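You operate a simulated robot arm through the tools that you are given. There is no shell and no other tool.

You run a simulated robot arm. Do the job below in one go: nothing can be reset, and whatever is moved stays where it is left.

Task
Start the white test lamp's burn-in at 10 volts and leave it lit.
Fine: the supply was left at 20 volts: turn it down and plug the lamp in before the output goes on, then the lamp's rocker; see 0.5 A.

It is judged by the outcome, as a careful person would: the job done as asked, and still so three seconds after it is handed in. It fails if anything else is knocked over, pushed out of place, dropped, spilled or broken.

Robot
A 6-joint arm with a two-finger parallel gripper, fixed in place. Base frame: the origin is on the floor under the middle of its stand, x ahead of it, y to its left, z up; the work surface is at about z = 750. Units: mm, degrees, N and s.
With the tool pointing down near the work surface it reaches from about 580 to 940 mm from the base axis. Its first joint turns from -149.0 to 149.0 degrees. Payload 3.43 kg.
Tool frame: the origin (TCP) lies between the finger pads and is the grasp point; the fingertips stand 34 mm ahead of it; z points along the fingers, y is the line along which they close. The gripper opens to 128 mm. The fingers are 24 mm wide and 12 mm thick; the gripper's body (48 by 130 mm) begins 96 mm behind the TCP.
Orientation is told as [roll, pitch, yaw] about the base's x, y, z axes, in that order, counted from this pose: with the fingers straight down and closing along the base's y, the tool's x points along the base's -x, its y along +y and its z along -z.

Tools
- The arm moves only by the tool play_rows. Its argument "targets" is a list of rows, each a list of 3 entries, a list of its own where there are three numbers: the shift along the base's x, y, z in mm, then the turn, a rotation vector about the base's x, y, z in rad, then the finger opening in mm, from 0 to 128. In form: [[[x, y, z], [ax, ay, az], grip], ...]. A call has 1 to 20 rows; each row shifts and turns the commanded pose from where the row before left it. Each row takes 0.2 s and may step no farther than 50 mm and 8.6 degrees from the row before; otherwise, or with a gripper value out of range, the whole call is refused. Where a pose cannot be reached the arm comes as near as it can. A force on the tool above 90 N (or 10 N above the force at the start of the call, whichever is more), or a blocked arm, ends the call early, and 0.2 s more pass. Each finger travels about 108 mm/s and halts on what it meets, pressing with about 39 N; the grip force reading is that of the motor and also rises with nothing between the fingers. The clock runs only during rows and for 0.2 s after the last one: add rows that do not move to give the fingers time. It gives the time, the measured TCP pose, the force on the tool (base axes), the opening and the grip force at its end, in the units of the frame above (readings bear some noise), with the torque about the TCP (base axes, N m) and any sound that the robot's microphone picked up, and new pictures: "views" is both (left out), scene, wrist or none.
- Cameras (640 x 400 px; columns grow to the right, rows downward): "scene" is fixed at [221.5, 499.9, 1382.7]; the picture's right is [-0.00, -1.00, 0.00], its down [-0.80, 0.00, -0.60] and it looks along [0.60, -0.00, -0.80] (base axes); focal length 214 px, centre (320, 200). "wrist" rides on the gripper at [76, -11, -160] in the tool frame; the picture's right is [0.15, 0.99, 0.00], its down [-0.88, 0.13, -0.46] and it looks along [-0.45, 0.07, 0.89] (tool axes); focal length 234 px, centre (320, 200). There is no depth. A picture from a camera that has moved, and an enlarged one, comes with that camera's place and axes in the base frame and with its lens.
- slide_trunk(by): slides the trunk up (or, below 0, down) by that many mm; the arm rides with it, the base frame stays. It gives what a move gives, with no picture.
- zoom(camera, box): a new picture of the part [left, top, right, bottom] of that camera's present view, enlarged. No time passes.
- sign_off(): hands the job in; it is judged then, once.

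Nothing tells you positions but the pictures and the camera data. Unless the task says otherwise, let go and move clear before handing in.

The tools are called as name(argument=value, ...) on one line, values as JSON. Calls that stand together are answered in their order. play_rows: Moves the arm, as the interface text tells. Its arguments: {"type":"object","properties":{"targets":{"type":"array"},"views":{"type":"string","enum":["both","scene","wrist","none"]}},"required":["targets"]} The other tools are called the same way: slide_trunk (by) moves the trunk up or down; zoom (camera, box) takes an enlarged picture of a part of a camera's view; sign_off () hands the job in.

At the start:

```text
t: 0.0
tool_pos: [687.9, 459.9, 1161.9]
ee_rot: [0.6, -1.0, 0.0]
wrist_force: [52.0, 38.6, -115.1]
moment: [-3.86, -1.04, -2.07]
width: 128.2
grasp_force: 0.1
trunk travel left (down, up): [-625.0, 85.0]
```

scene: 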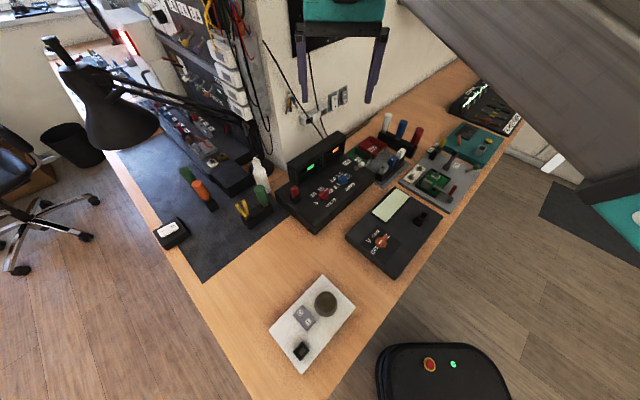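
wrist: 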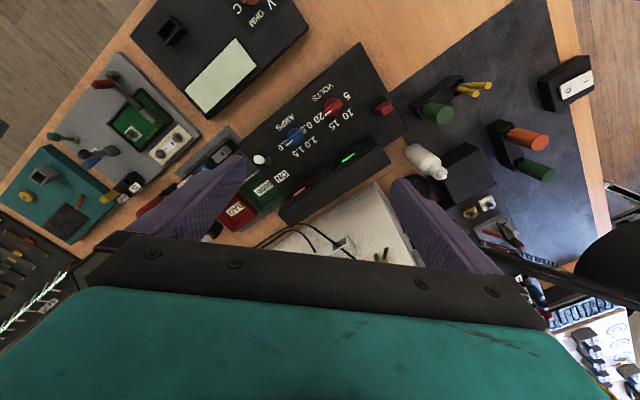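

I see a bench with a power supply (red volts knob, blue amps knob), a white panel that may be the lamp fixture, and other devices. I'll zoom in on several parts before moving anything.

zoom(camera="scene", box=[260, 120, 420, 220])

zoom(camera="scene", box=[240, 250, 400, 390])

zoom(camera="scene", box=[340, 90, 540, 280])

zoom(camera="wrist", box=[200, 30, 440, 250])

zoom(camera="scene", box=[140, 140, 290, 260])

zoom(camera="wrist", box=[380, 30, 620, 250])

```text
4.00 times, centred on (340, 170) of scene
camera zoom: at [221.5, 499.9, 1382.7], right [0.0, -1.0, 0.0], down [-0.8, 0.0, -0.6], along [0.6, 0.0, -0.8], focal length 858 px, centre (240, 320)
```

zoom: 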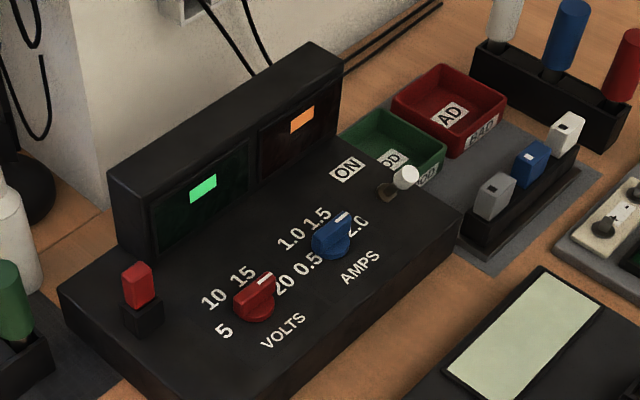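

```text
2.86 times, centred on (320, 320) of scene
camera zoom: at [221.5, 499.9, 1382.7], right [0.0, -1.0, 0.0], down [-0.8, 0.0, -0.6], along [0.6, 0.0, -0.8], focal length 613 px, centre (320, -143)
```

zoom: 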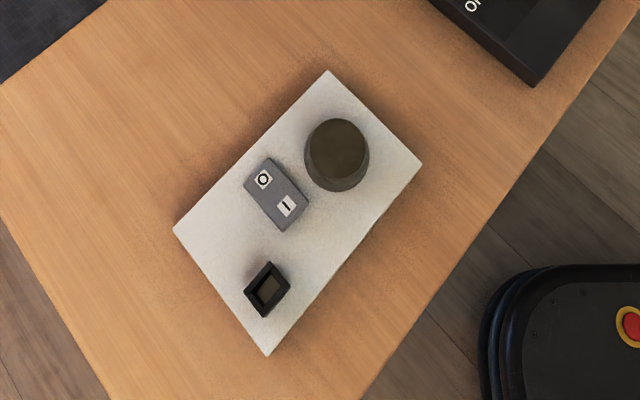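

```text
2.11 times, centred on (440, 185) of scene
camera zoom: at [221.5, 499.9, 1382.7], right [0.0, -1.0, 0.0], down [-0.8, 0.0, -0.6], along [0.6, 0.0, -0.8], focal length 452 px, centre (67, 232)
```

zoom: 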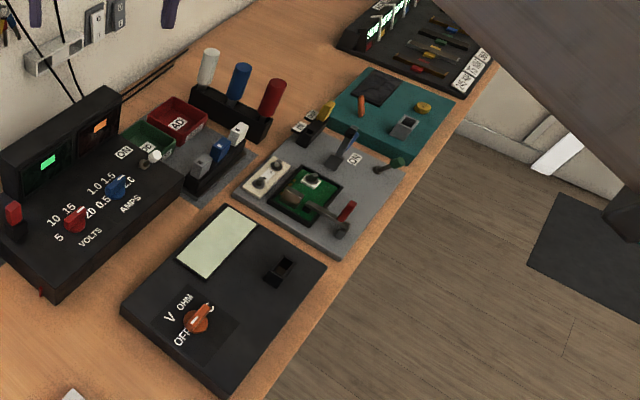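

```text
1.82 times, centred on (320, 140) of wrist
camera zoom: at [608.1, 448.0, 1319.5], right [-0.15, 0.99, 0.01], down [0.87, 0.12, 0.47], along [0.47, 0.08, -0.88], focal length 426 px, centre (320, 309)
```

zoom: 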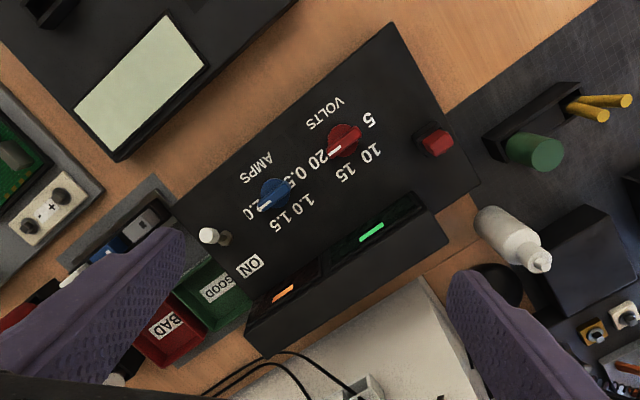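

```text
3.33 times, centred on (215, 200) of scene
camera zoom: at [221.5, 499.9, 1382.7], right [0.0, -1.0, 0.0], down [-0.8, 0.0, -0.6], along [0.6, 0.0, -0.8], focal length 715 px, centre (670, 200)
```

zoom: 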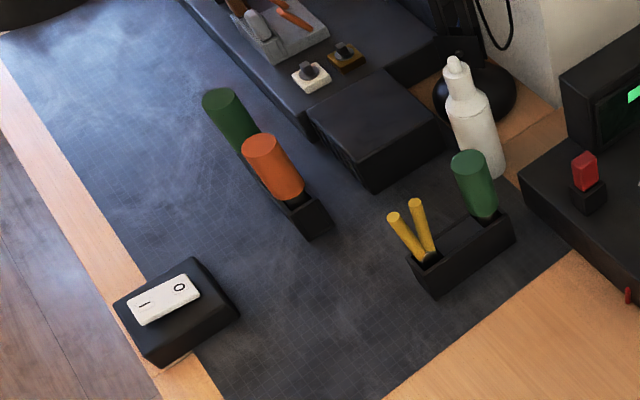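

```text
1.82 times, centred on (500, 140) of wrist
camera zoom: at [608.1, 448.0, 1319.5], right [-0.15, 0.99, 0.01], down [0.87, 0.12, 0.47], along [0.47, 0.08, -0.88], focal length 426 px, centre (-7, 309)
```

zoom: 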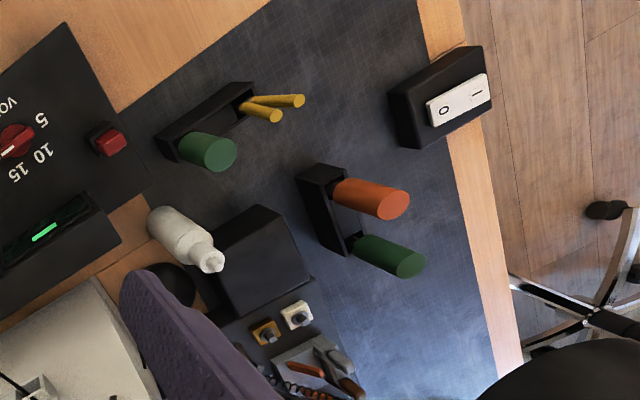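

The white plate with the dome, O/I rocker and black socket looks like the test lamp. I'll look closer at the sockets and plugs to see which one belongs to it.

zoom(camera="scene", box=[270, 170, 330, 240])

zoom(camera="scene", box=[350, 110, 430, 190])

zoom(camera="scene", box=[280, 320, 330, 370])

zoom(camera="wrist", box=[360, 80, 420, 130])

zoom(camera="scene", box=[310, 150, 380, 210])

zoom(camera="scene", box=[280, 130, 360, 190])

zoom(camera="scene", box=[400, 180, 450, 230])

zoom(camera="wrist", box=[160, 120, 280, 220])

zoom(camera="scene", box=[430, 70, 530, 170])

```text
5.71 times, centred on (300, 205) of scene
camera zoom: at [221.5, 499.9, 1382.7], right [0.0, -1.0, 0.0], down [-0.8, 0.0, -0.6], along [0.6, 0.0, -0.8], focal length 1226 px, centre (434, 171)
```

zoom: 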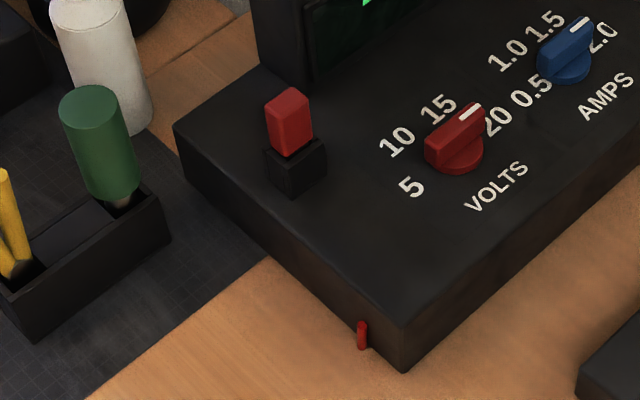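

```text
5.00 times, centred on (390, 150) of scene
camera zoom: at [221.5, 499.9, 1382.7], right [0.0, -1.0, 0.0], down [-0.8, 0.0, -0.6], along [0.6, 0.0, -0.8], focal length 1072 px, centre (-30, 450)
```

zoom: 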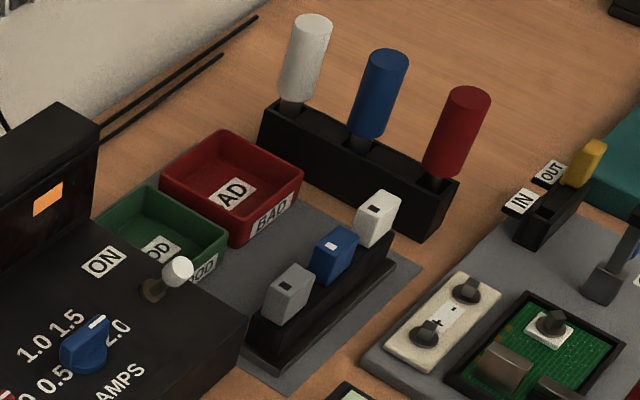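

```text
8.00 times, centred on (305, 345) of scene
camera zoom: at [221.5, 499.9, 1382.7], right [0.0, -1.0, 0.0], down [-0.8, 0.0, -0.6], along [0.6, 0.0, -0.8], focal length 1716 px, centre (440, -960)
```

zoom: 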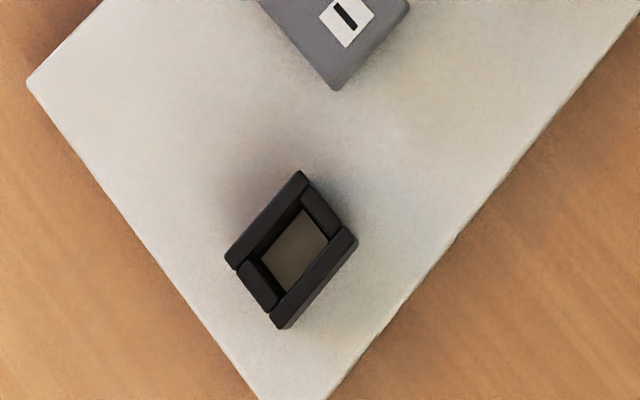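

```text
8.00 times, centred on (390, 105) of wrist
camera zoom: at [608.1, 448.0, 1319.5], right [-0.15, 0.99, 0.01], down [0.87, 0.12, 0.47], along [0.47, 0.08, -0.88], focal length 1873 px, centre (-240, 960)
```

zoom: 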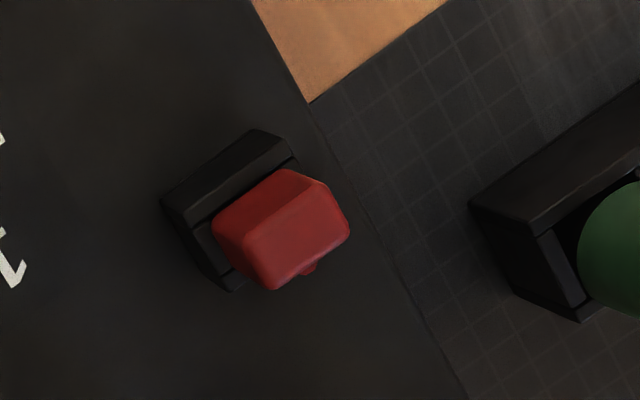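

```text
6.67 times, centred on (345, 180) of scene
camera zoom: at [221.5, 499.9, 1382.7], right [0.0, -1.0, 0.0], down [-0.8, 0.0, -0.6], along [0.6, 0.0, -0.8], focal length 1430 px, centre (153, 333)
```

zoom: 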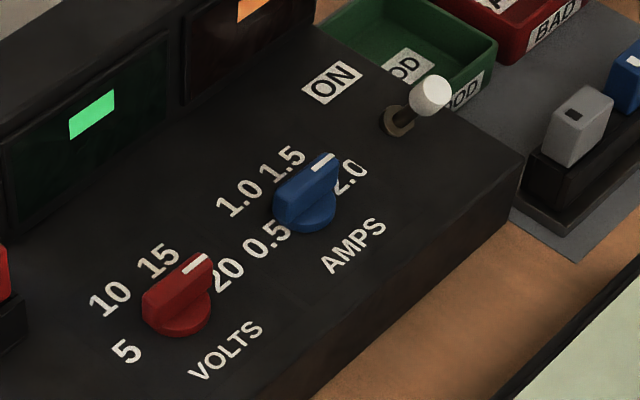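

```text
6.67 times, centred on (320, 160) of scene
camera zoom: at [221.5, 499.9, 1382.7], right [0.0, -1.0, 0.0], down [-0.8, 0.0, -0.6], along [0.6, 0.0, -0.8], focal length 1430 px, centre (320, 467)
```

zoom: 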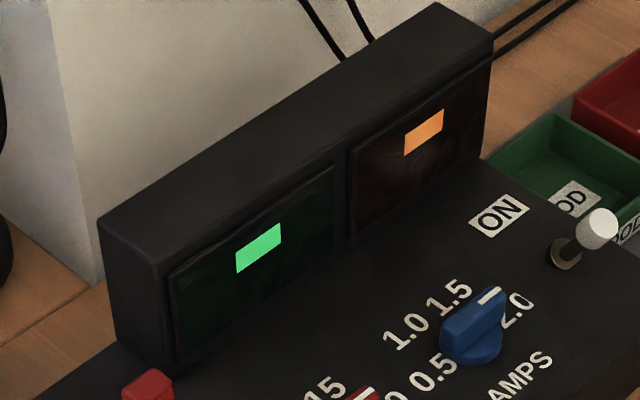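

```text
8.00 times, centred on (425, 205) of scene
camera zoom: at [221.5, 499.9, 1382.7], right [0.0, -1.0, 0.0], down [-0.8, 0.0, -0.6], along [0.6, 0.0, -0.8], focal length 1716 px, centre (-520, 160)
```

zoom: 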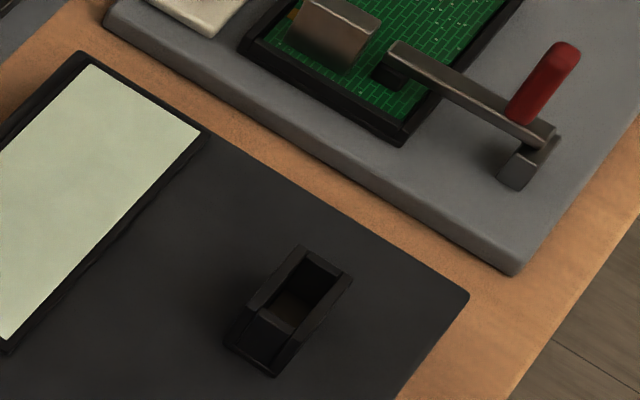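

```text
4.00 times, centred on (220, 170) of wrist
camera zoom: at [608.1, 448.0, 1319.5], right [-0.15, 0.99, 0.01], down [0.87, 0.12, 0.47], along [0.47, 0.08, -0.88], focal length 937 px, centre (720, 320)
```

zoom: 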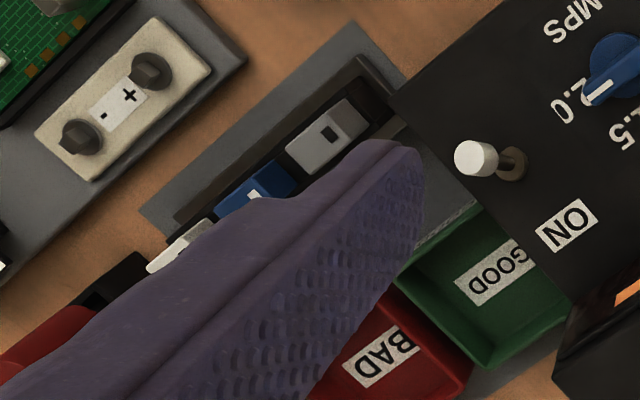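

```text
4.00 times, centred on (480, 120) of scene
camera zoom: at [221.5, 499.9, 1382.7], right [0.0, -1.0, 0.0], down [-0.8, 0.0, -0.6], along [0.6, 0.0, -0.8], focal length 858 px, centre (-320, 520)
```

zoom: 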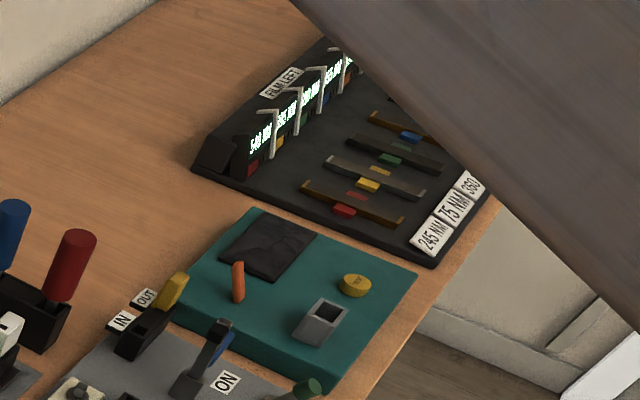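

The supply is at about (620, 560), with the red volts knob near (668, 488). The red plug is parked at its left near (646, 578), and the lamp is near (300, 520). Everything sits at about 45° to the base, so I'll turn the gripper to yaw 45 and come lower for a better look.

play_rows(targets=[[[-8, 2, -20], [-0.0105, 0.0175, 0.12], 128], [[-8, 2, -20], [0, 0, 0.133], 128], [[-8, 2, -20], [0, 0, 0.133], 128], [[-8, 2, -20], [0, 0, 0.133], 128], [[-8, 2, -20], [0, 0, 0.133], 128], [[-8, 2, -20], [0, 0, 0.133], 128], [[0, 0, 0], [0, 0, 0], 128]])

```text
t: 1.6
tool_pos: [638.7, 474.2, 1042.4]
ee_rot: [0.2, -0.2, 45.1]
wrist_force: [-0.2, 0.5, 0.0]
moment: [0.03, 0.03, 0.02]
width: 128.0
grasp_force: 0.0
trunk travel left (down, up): [-625.0, 85.0]
camera wrist: at [592.8, 412.3, 1202.1], right [-0.8, 0.6, 0.0], down [0.53, 0.71, 0.46], along [0.27, 0.37, -0.89], focal length 234 px, centre (320, 200)
```

scene: 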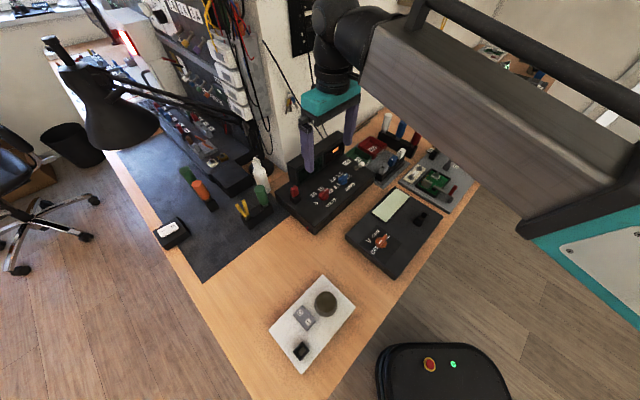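
wrist: 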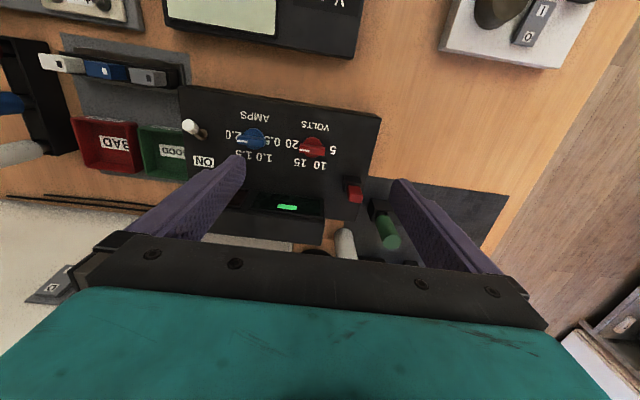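

The view is now aligned with the bench. I'll zoom in to locate the plug, the knobs and the toggle accurately.

zoom(camera="wrist", box=[170, 70, 400, 250])

zoom(camera="wrist", box=[320, 150, 400, 220])

zoom(camera="wrist", box=[270, 110, 350, 180])

zoom(camera="wrist", box=[170, 90, 250, 170])

zoom(camera="wrist", box=[440, 0, 600, 80])

```text
2.22 times, centred on (285, 160) of wrist
camera zoom: at [592.8, 412.3, 1202.1], right [-0.8, 0.6, 0.0], down [0.53, 0.71, 0.46], along [0.27, 0.37, -0.89], focal length 520 px, centre (398, 289)
```

zoom: 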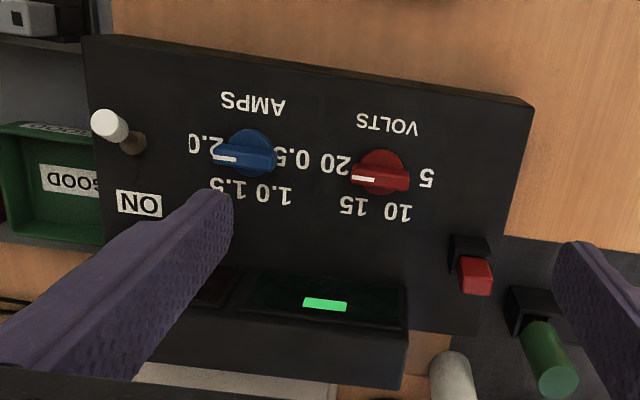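

```text
5.71 times, centred on (360, 185) of wrist
camera zoom: at [592.8, 412.3, 1202.1], right [-0.8, 0.6, 0.0], down [0.53, 0.71, 0.46], along [0.27, 0.37, -0.89], focal length 1338 px, centre (91, 286)
```

zoom: 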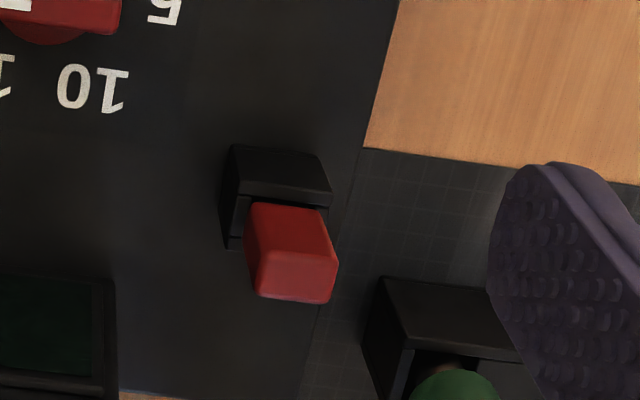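

```text
5.71 times, centred on (310, 145) of wrist
camera zoom: at [592.8, 412.3, 1202.1], right [-0.8, 0.6, 0.0], down [0.53, 0.71, 0.46], along [0.27, 0.37, -0.89], focal length 1338 px, centre (377, 514)
```

zoom: 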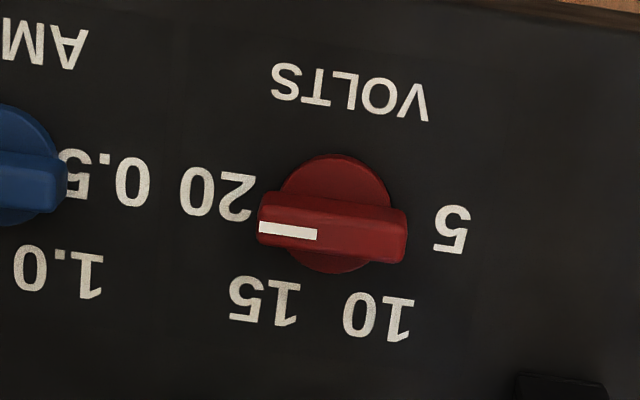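

```text
5.00 times, centred on (210, 130) of wrist
camera zoom: at [592.8, 412.3, 1202.1], right [-0.8, 0.6, 0.0], down [0.53, 0.71, 0.46], along [0.27, 0.37, -0.89], focal length 1171 px, centre (870, 550)
```

zoom: 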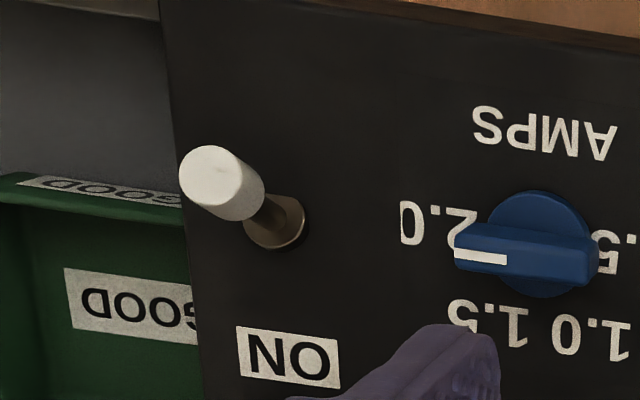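

```text
4.00 times, centred on (520, 40) of wrist
camera zoom: at [592.8, 412.3, 1202.1], right [-0.8, 0.6, 0.0], down [0.53, 0.71, 0.46], along [0.27, 0.37, -0.89], focal length 937 px, centre (-480, 840)
```

zoom: 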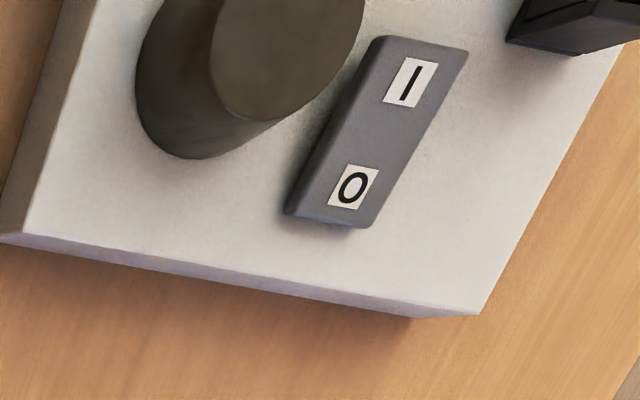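

The panel top is at z ≈ 809, the volts knob is at (664, 488) pointing at 20, and the plug top is at (645, 578, 879). Next I'll turn the gripper across the knob bar (yaw −45), narrow the fingers and hover above the knob.

play_rows(targets=[[[2.1, 1.1, -3.5], [0, 0, -0.1309], 110], [[2.1, 1.1, -3.5], [0, 0, -0.1309], 90], [[2.1, 1.1, -3.5], [0, 0, -0.1309], 70], [[2.1, 1.1, -3.5], [0, 0, -0.1309], 50], [[2.1, 1.1, -3.5], [0, 0, -0.1309], 40], [[2.1, 1.1, -3.5], [0, 0, -0.1309], 40], [[2.1, 1.1, -3.5], [0, 0, -0.1309], 40], [[2.1, 1.1, -3.5], [0, 0, -0.1309], 40], [[2.1, 1.1, -3.5], [0, 0, -0.1309], 40], [[2.1, 1.1, -3.5], [0, 0, -0.1309], 40], [[2.1, 1.1, -3.5], [0, 0, -0.1309], 40], [[2.1, 1.1, -3.5], [0, 0, -0.1309], 40], [[0, 0, 0], [0, 0, 0], 40]])

```text
t: 4.4
tool_pos: [662.9, 486.0, 998.2]
ee_rot: [0.1, -0.1, -45.2]
wrist_force: [0.0, -0.2, -0.2]
moment: [0.01, 0.01, 0.02]
width: 39.9
grasp_force: 0.0
trunk travel left (down, up): [-625.0, 85.0]
camera wrist: at [601.9, 531.6, 1158.9], right [0.6, 0.8, 0.0], down [0.71, -0.53, 0.46], along [0.37, -0.27, -0.89], focal length 234 px, centre (320, 200)
```

scene: 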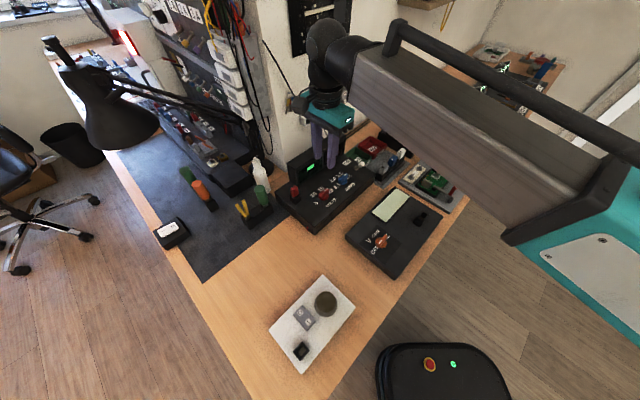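
wrist: 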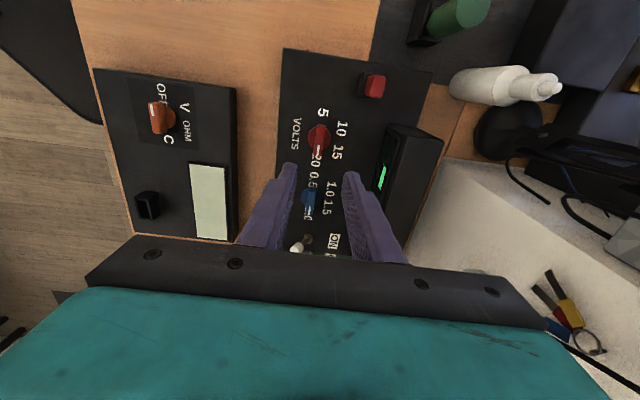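

The wrist reached yaw −45 with no trouble. I'll check the knob's position and height from this second viewpoint before descending.

zoom(camera="wrist", box=[270, 90, 370, 190])

zoom(camera="wrist", box=[300, 50, 460, 210])

zoom(camera="scene", box=[280, 120, 370, 210])

```text
4.00 times, centred on (320, 140) of wrist
camera zoom: at [601.9, 531.6, 1158.9], right [0.6, 0.8, 0.0], down [0.71, -0.53, 0.46], along [0.37, -0.27, -0.89], focal length 937 px, centre (320, 440)
```

zoom: 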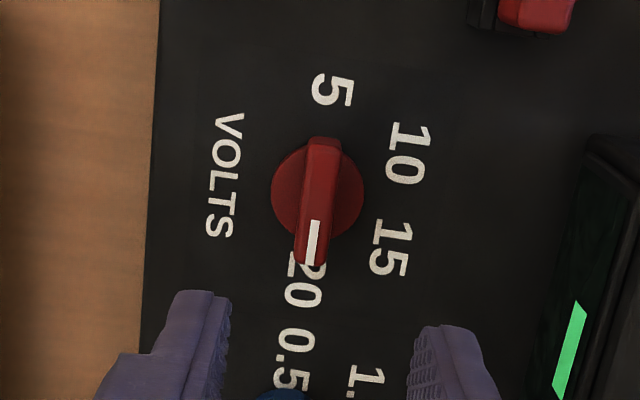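

```text
2.50 times, centred on (380, 130) of wrist
camera zoom: at [601.9, 531.6, 1158.9], right [0.6, 0.8, 0.0], down [0.71, -0.53, 0.46], along [0.37, -0.27, -0.89], focal length 585 px, centre (170, 375)
```

zoom: 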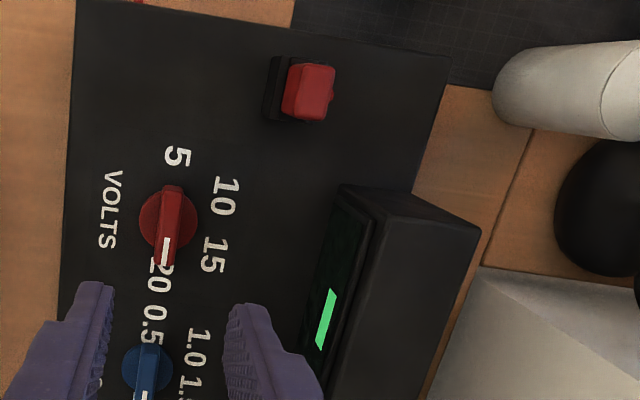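

```text
4.44 times, centred on (325, 165) of scene
camera zoom: at [221.5, 499.9, 1382.7], right [0.0, -1.0, 0.0], down [-0.8, 0.0, -0.6], along [0.6, 0.0, -0.8], focal length 953 px, centre (298, 356)
```

zoom: 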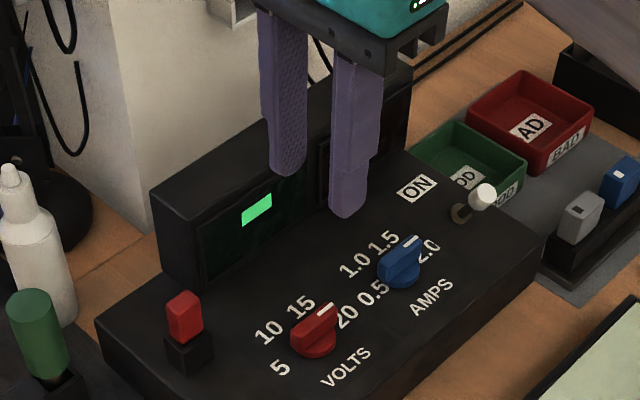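

The knob sits directly under the TCP and its bar lines up with the fingers. I'll go down with the fingertips just above the knob's disc and close on the bar.

play_rows(targets=[[[0.4, 0.6, -45], [0, 0, 0], 40], [[0, 0, -45], [0, 0, 0], 40], [[0, 0, -30], [0, 0, 0], 40], [[0, 0, -20], [0, 0, 0], 40], [[0, 0, 0], [0, 0, 0], 40]])

```text
t: 5.6
tool_pos: [664.8, 487.2, 857.9]
ee_rot: [0.2, -0.2, -45.1]
wrist_force: [1.0, -0.3, 1.1]
moment: [0.0, -0.02, -0.02]
width: 40.0
grasp_force: 0.1
trunk travel left (down, up): [-625.0, 85.0]
camera wrist: at [602.1, 532.5, 1018.6], right [0.6, 0.8, 0.0], down [0.71, -0.53, 0.46], along [0.37, -0.27, -0.89], focal length 234 px, centre (320, 200)
```

scene: 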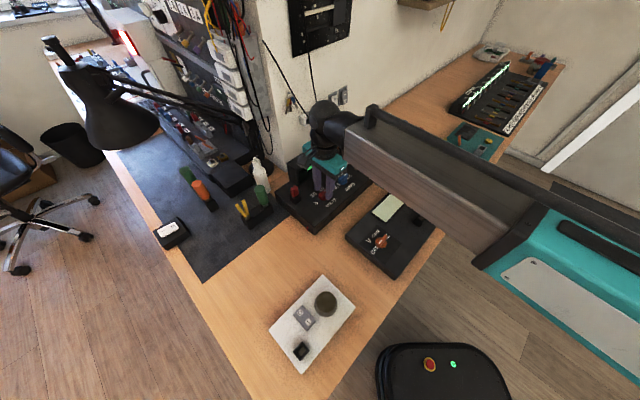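
wrist: 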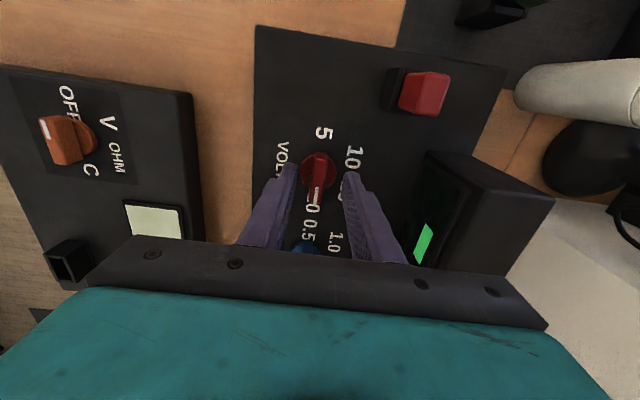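

zoom(camera="wrist", box=[250, 110, 390, 250])

zoom(camera="scene", box=[290, 150, 360, 220])

```text
2.86 times, centred on (320, 180) of wrist
camera zoom: at [602.1, 532.5, 1018.6], right [0.6, 0.8, 0.0], down [0.71, -0.53, 0.46], along [0.37, -0.27, -0.89], focal length 669 px, centre (320, 257)
```

zoom: 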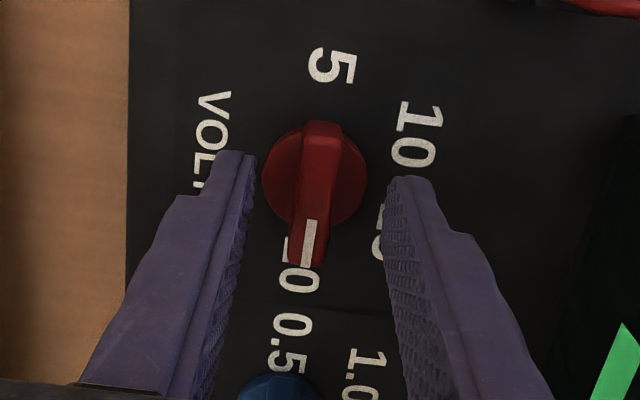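

```text
5.71 times, centred on (325, 185) of scene
camera zoom: at [221.5, 499.9, 1382.7], right [0.0, -1.0, 0.0], down [-0.8, 0.0, -0.6], along [0.6, 0.0, -0.8], focal length 1226 px, centre (291, 286)
```

zoom: 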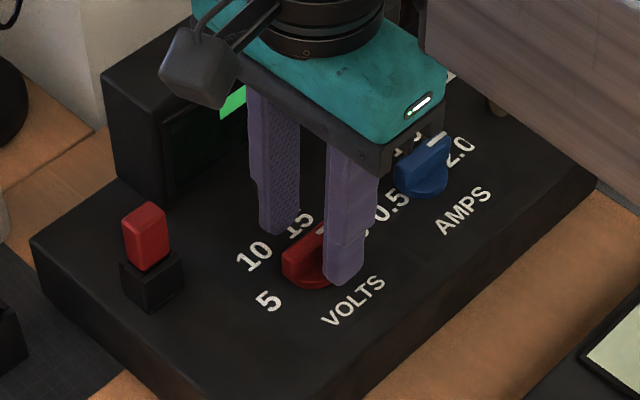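

The bar is between the fingers, so I'll close on it.

play_rows(targets=[[[0, 0, 0], [0, 0, 0], 20], [[0, 0, 0], [0, 0, 0], 6], [[0, 0, 0], [0, 0, 0], 6]])

```text
t: 6.4
tool_pos: [662.7, 485.9, 858.9]
ee_rot: [0.0, -0.1, -45.1]
wrist_force: [-9.1, -8.6, -3.6]
moment: [-0.33, 0.15, 0.0]
width: 11.9
grasp_force: 44.8
trunk travel left (down, up): [-625.0, 85.0]
camera wrist: at [601.3, 531.7, 1018.8], right [0.6, 0.8, 0.0], down [0.71, -0.53, 0.46], along [0.37, -0.27, -0.89], focal length 234 px, centre (320, 200)
```

scene: 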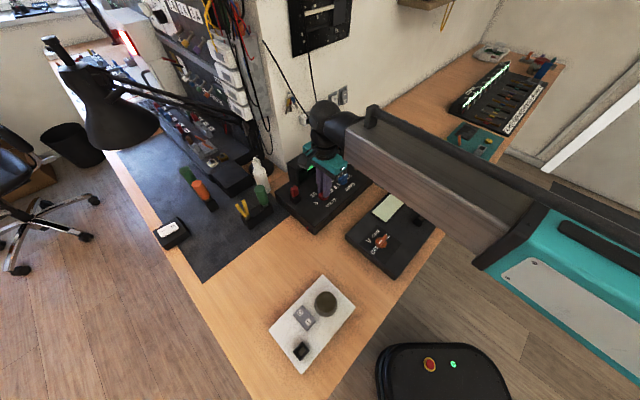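
wrist: 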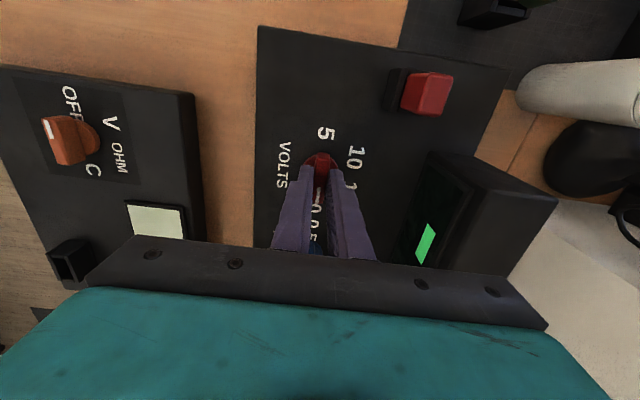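

I have the knob bar (11.9 mm wide) with a light side load. I'll re-centre slightly and turn the knob counter-clockwise by 60°, then check.

play_rows(targets=[[[-1.0, -0.9, 0], [0, 0, 0], 6], [[0, 0, 0], [0, 0, 0.131], 6], [[0, 0, 0], [0, 0, 0.131], 6], [[0, 0, 0], [0, 0, 0.131], 6], [[0, 0, 0], [0, 0, 0.131], 6], [[0, 0, 0], [0, 0, 0.131], 6], [[0, 0, 0], [0, 0, 0.131], 6], [[0, 0, 0], [0, 0, 0.131], 6], [[0, 0, 0], [0, 0, 0.131], 6], [[0, 0, 0], [0, 0, 0], 6]])

```text
t: 8.6
tool_pos: [663.5, 485.5, 859.5]
ee_rot: [0.2, 0.0, 15.1]
wrist_force: [-12.9, -4.3, -10.9]
moment: [0.08, -0.74, 0.02]
width: 11.7
grasp_force: 45.1
trunk travel left (down, up): [-625.0, 85.0]
camera wrist: at [592.6, 455.1, 1018.8], right [-0.4, 0.92, 0.0], down [0.82, 0.36, 0.46], along [0.42, 0.18, -0.89], focal length 234 px, centre (320, 200)
```

scene: 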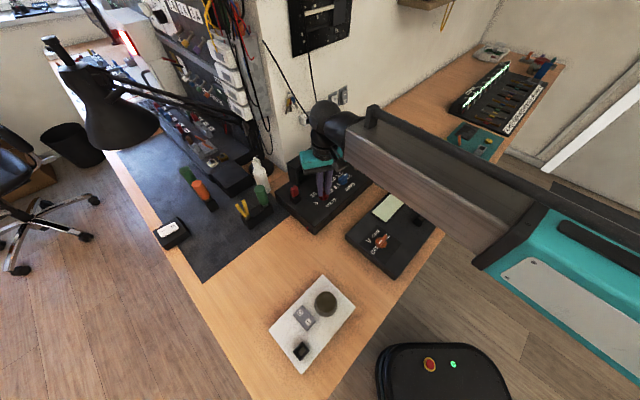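
wrist: 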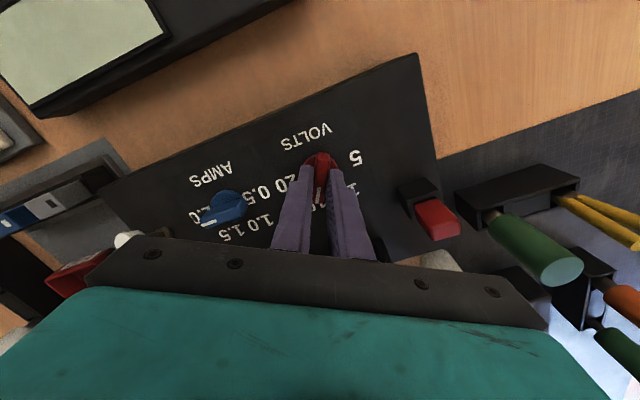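

The knob turned with the gripper to the 15 position, and the forces are small. I'll turn it another 60° to 10.

play_rows(targets=[[[-0.6, 0, 0], [0, 0, 0.131], 6], [[0, 0, 0], [0, 0, 0.131], 6], [[0, 0, 0], [0, 0, 0.131], 6], [[0, 0, 0], [0, 0, 0.131], 6], [[0, 0, 0], [0, 0, 0.131], 6], [[0, 0, 0], [0, 0, 0.131], 6], [[0, 0, 0], [0, 0, 0.131], 6], [[0, 0, 0], [0, 0, 0.131], 6], [[0, 0, 0], [0, 0, 0], 6]])

```text
t: 10.6
tool_pos: [663.4, 486.8, 858.6]
ee_rot: [0.1, 0.0, 75.2]
wrist_force: [-5.6, 2.7, -7.9]
moment: [-0.08, 0.18, 0.0]
width: 11.7
grasp_force: 45.5
trunk travel left (down, up): [-625.0, 85.0]
camera wrist: at [654.4, 409.9, 1018.8], right [-0.99, 0.11, 0.0], down [0.1, 0.88, 0.46], along [0.05, 0.45, -0.89], focal length 234 px, centre (320, 200)
```

scene: 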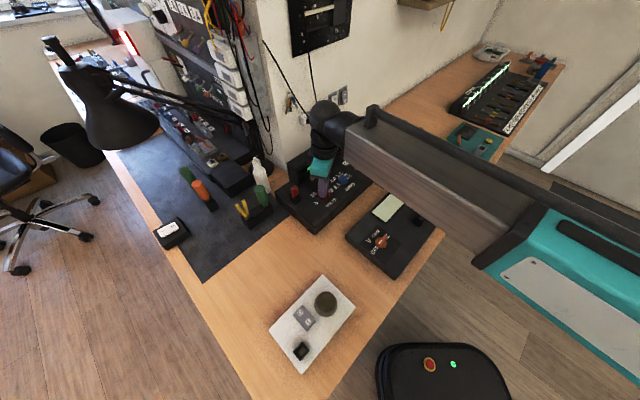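
wrist: 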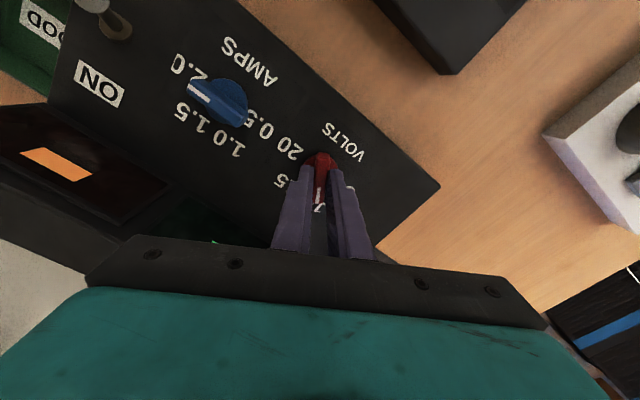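

It's now at the 10 position. I'll open, rise straight up and check the pointer.

play_rows(targets=[[[0, 0, 0], [0, 0, 0], 34], [[0, 0, 0], [0, 0, 0], 34], [[0, 0, 40], [0, 0, 0], 34], [[0, 0, 50], [0, 0, -0.13], 34], [[0, 0, 50], [0, 0, -0.13], 40], [[0, 0, 0], [0, 0, -0.13], 50], [[0, 0, 0], [0, 0, -0.13], 60], [[0, 0, 0], [0, 0, 0], 60]])

```text
t: 12.4
tool_pos: [662.0, 485.6, 1000.2]
ee_rot: [0.1, -0.1, 45.1]
wrist_force: [-0.2, -0.3, -0.4]
moment: [0.01, 0.01, 0.0]
width: 60.1
grasp_force: 0.1
trunk travel left (down, up): [-625.0, 85.0]
camera wrist: at [617.4, 423.5, 1159.6], right [-0.81, 0.59, 0.0], down [0.53, 0.72, 0.46], along [0.27, 0.37, -0.89], focal length 234 px, centre (320, 200)
```

scene: 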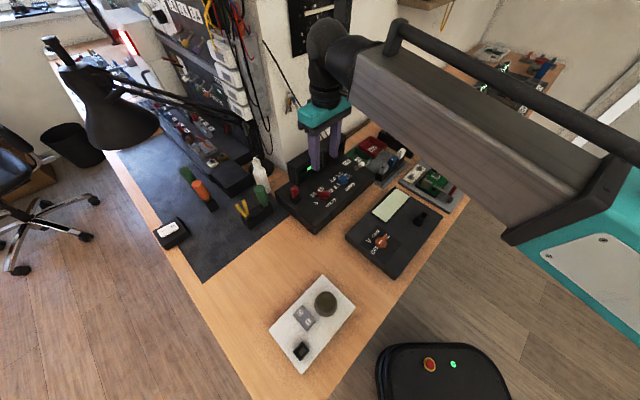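
wrist: 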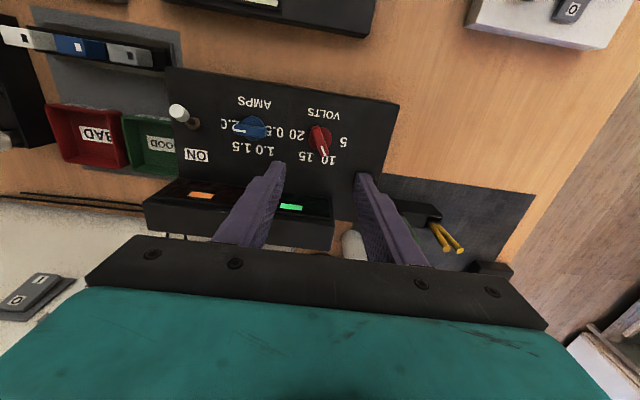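

zoom(camera="wrist", box=[270, 90, 370, 190])

zoom(camera="scene", box=[280, 160, 360, 220])

zoom(camera="wrist", box=[150, 80, 250, 180])

```text
4.00 times, centred on (320, 140) of wrist
camera zoom: at [617.4, 423.5, 1159.6], right [-0.81, 0.59, 0.0], down [0.53, 0.72, 0.46], along [0.27, 0.37, -0.89], focal length 937 px, centre (320, 440)
```

zoom: 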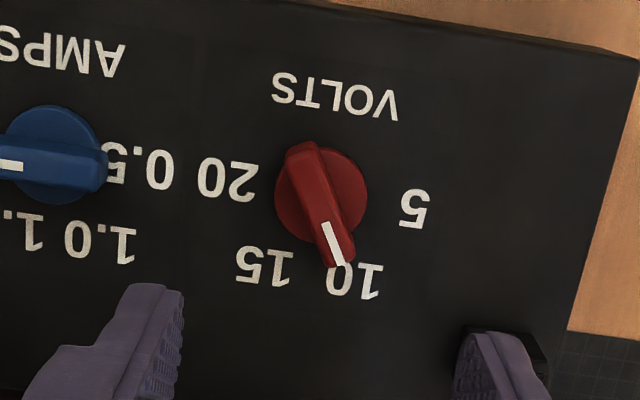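

```text
6.67 times, centred on (320, 190) of scene
camera zoom: at [221.5, 499.9, 1382.7], right [0.0, -1.0, 0.0], down [-0.8, 0.0, -0.6], along [0.6, 0.0, -0.8], focal length 1430 px, centre (320, 267)
```

zoom: 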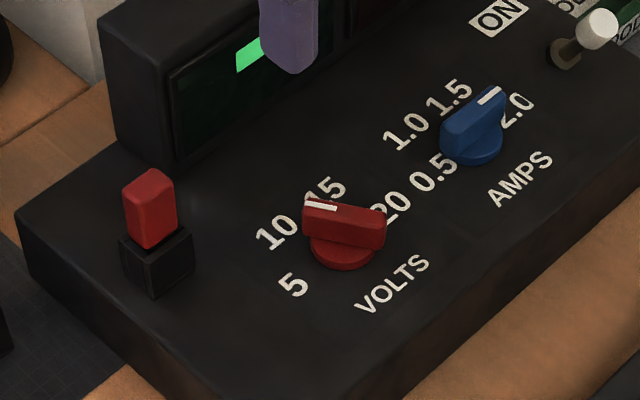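

```text
4.00 times, centred on (200, 130) of wrist
camera zoom: at [617.4, 423.5, 1159.6], right [-0.81, 0.59, 0.0], down [0.53, 0.72, 0.46], along [0.27, 0.37, -0.89], focal length 937 px, centre (800, 480)
```

zoom: 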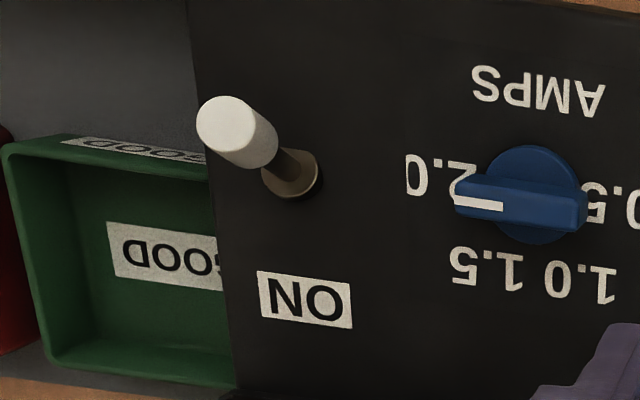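

The pointer is on 10. The red lead plug comes next, so I'll hover above it at yaw 45.

play_rows(targets=[[[-8, 45, 0], [0, 0, 0], 60], [[-9, 46, 0], [0, 0, 0], 60], [[0, 0, 0], [0, 0, 0], 60]])

```text
t: 13.2
tool_pos: [646.2, 574.5, 1001.2]
ee_rot: [0.0, -0.1, 45.3]
wrist_force: [-0.7, -0.4, 0.4]
moment: [0.03, -0.01, -0.01]
width: 59.9
grasp_force: 0.0
trunk travel left (down, up): [-625.0, 85.0]
camera wrist: at [600.4, 512.2, 1160.2], right [-0.81, 0.59, 0.0], down [0.53, 0.72, 0.46], along [0.27, 0.37, -0.89], focal length 234 px, centre (320, 200)
```

scene: 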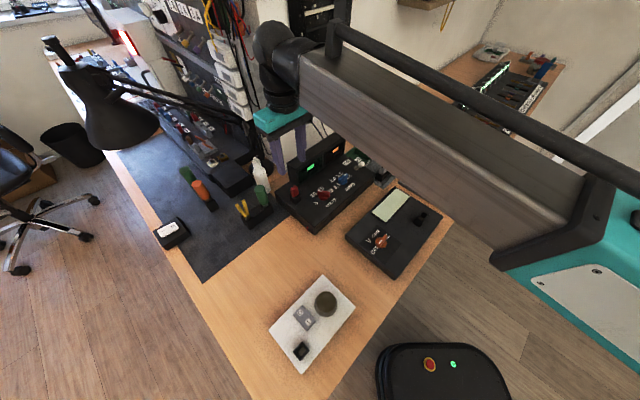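
wrist: 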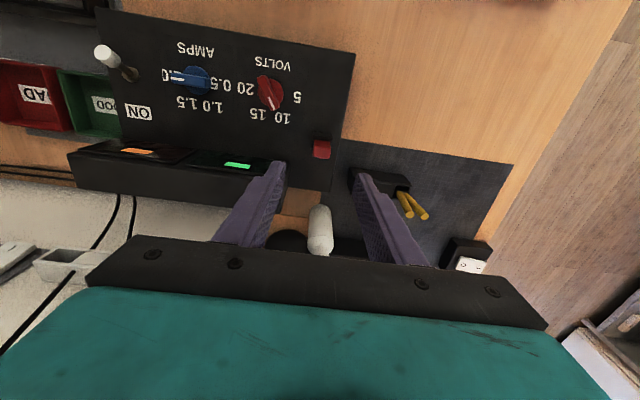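

zoom(camera="wrist", box=[285, 115, 355, 185])

zoom(camera="scene", box=[270, 170, 320, 220])

```text
5.71 times, centred on (320, 150) of wrist
camera zoom: at [600.4, 512.2, 1160.2], right [-0.81, 0.59, 0.0], down [0.53, 0.72, 0.46], along [0.27, 0.37, -0.89], focal length 1338 px, centre (320, 486)
```

zoom: 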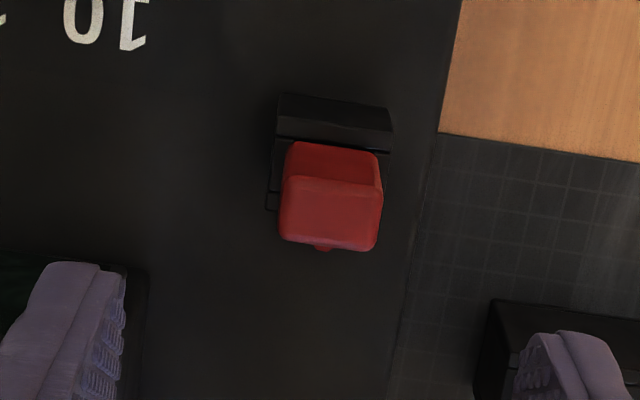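

```text
8.00 times, centred on (295, 195) of scene
camera zoom: at [221.5, 499.9, 1382.7], right [0.0, -1.0, 0.0], down [-0.8, 0.0, -0.6], along [0.6, 0.0, -0.8], focal length 1716 px, centre (520, 240)
```

zoom: 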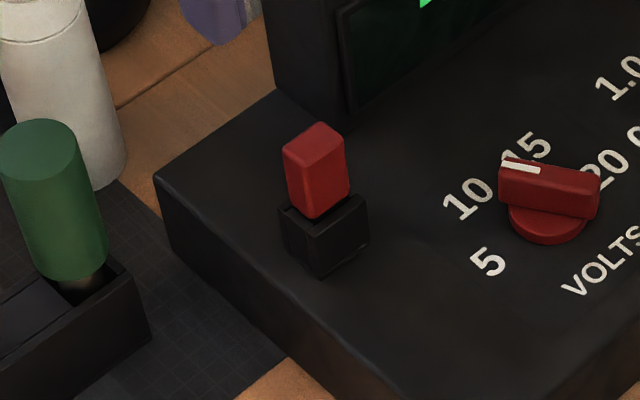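

The plug sits at about (646, 578.5). I'll look closer at the holder to see how much of the plug stands above it.

zoom(camera="wrist", box=[305, 125, 340, 165])

zoom(camera="scene", box=[280, 180, 308, 208])

zoom(camera="scene", box=[290, 335, 318, 365])

```text
10.00 times, centred on (322, 145) of wrist
camera zoom: at [600.4, 512.2, 1160.2], right [-0.81, 0.59, 0.0], down [0.53, 0.72, 0.46], along [0.27, 0.37, -0.89], focal length 2342 px, centre (295, 750)
```

zoom: 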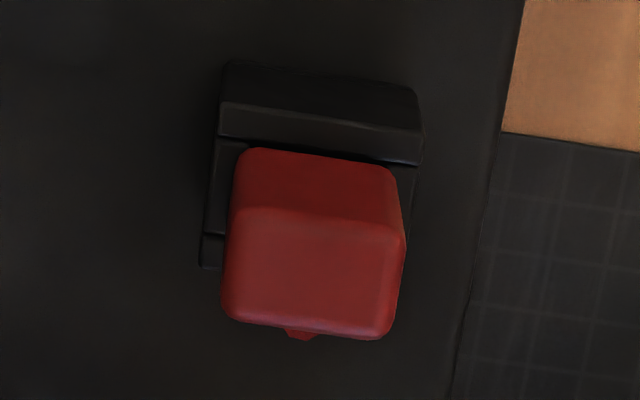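

```text
14.29 times, centred on (294, 194) of scene
camera zoom: at [221.5, 499.9, 1382.7], right [0.0, -1.0, 0.0], down [-0.8, 0.0, -0.6], along [0.6, 0.0, -0.8], focal length 3064 px, centre (691, 286)
```

zoom: 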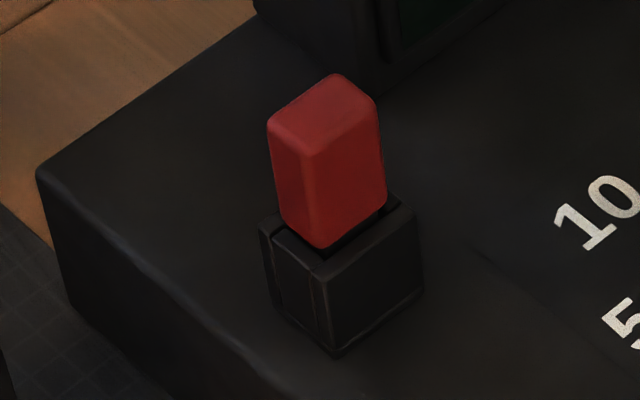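

```text
13.33 times, centred on (304, 350) of scene
camera zoom: at [221.5, 499.9, 1382.7], right [0.0, -1.0, 0.0], down [-0.8, 0.0, -0.6], along [0.6, 0.0, -0.8], focal length 2860 px, centre (533, -1800)
```

zoom: 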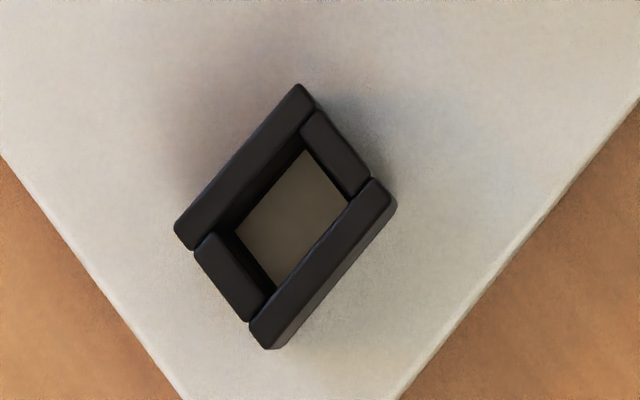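

The holder rim is at z ≈ 840 and the plug, about 20 × 15 mm, stands to 879, so there's plenty to hold. I'll descend with the fingers straddling it along the bench's width, then look.

play_rows(targets=[[[0, 4.2, -35], [0, 0, 0], 48], [[0, 0, -35], [0, 0, 0], 44], [[0, 0, -25], [0, 0, 0], 44], [[0, 0, -15], [0, 0, 0], 44], [[0, 0, -8], [0, 0, 0], 44], [[0, 0, 0], [0, 0, 0], 44]])

zoom(camera="wrist", box=[250, 110, 390, 250])

zoom(camera="scene", box=[265, 150, 335, 220])

```text
t: 14.6
tool_pos: [645.4, 581.2, 879.8]
ee_rot: [0.1, -0.1, 45.3]
wrist_force: [-0.2, 0.3, 0.1]
moment: [-0.03, -0.01, -0.01]
width: 44.0
grasp_force: 0.1
trunk travel left (down, up): [-625.0, 85.0]
camera wrist: at [600.2, 518.9, 1039.9], right [-0.81, 0.59, 0.0], down [0.53, 0.72, 0.46], along [0.27, 0.37, -0.89], focal length 234 px, centre (320, 200)
```

scene: 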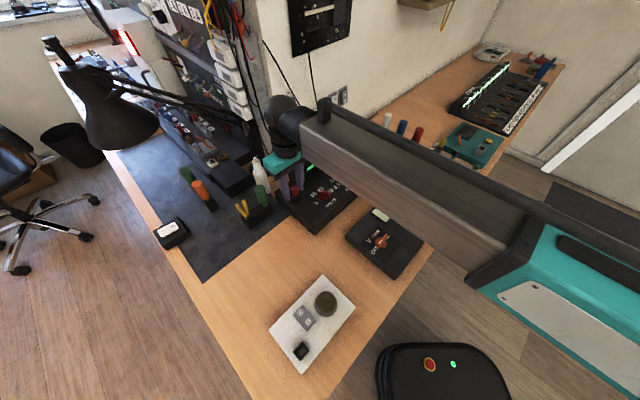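
wrist: 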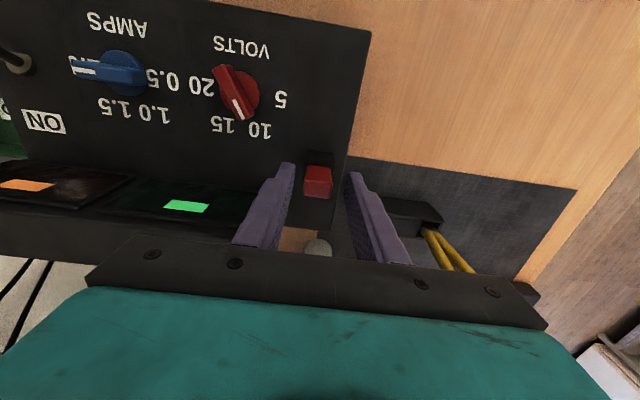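

```text
2.86 times, centred on (320, 180) of wrist
camera zoom: at [600.2, 518.9, 1039.9], right [-0.81, 0.59, 0.0], down [0.53, 0.72, 0.46], along [0.27, 0.37, -0.89], focal length 669 px, centre (320, 257)
```

zoom: 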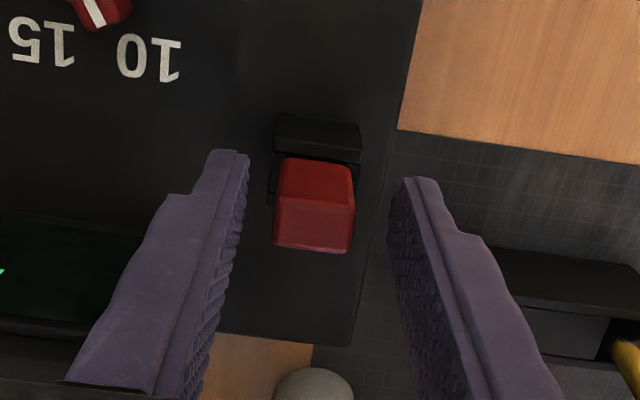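

```text
5.71 times, centred on (300, 185) of scene
camera zoom: at [221.5, 499.9, 1382.7], right [0.0, -1.0, 0.0], down [-0.8, 0.0, -0.6], along [0.6, 0.0, -0.8], focal length 1226 px, centre (434, 286)
```

zoom: 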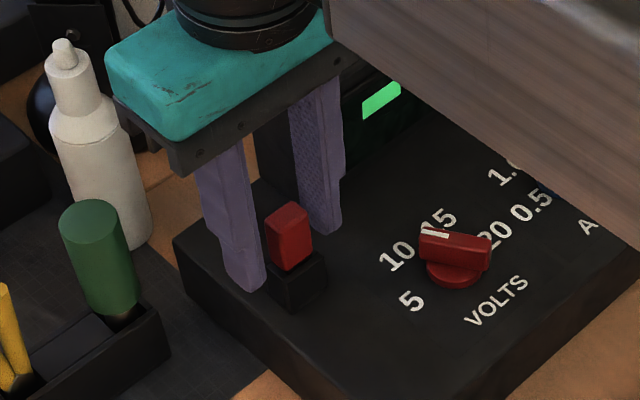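

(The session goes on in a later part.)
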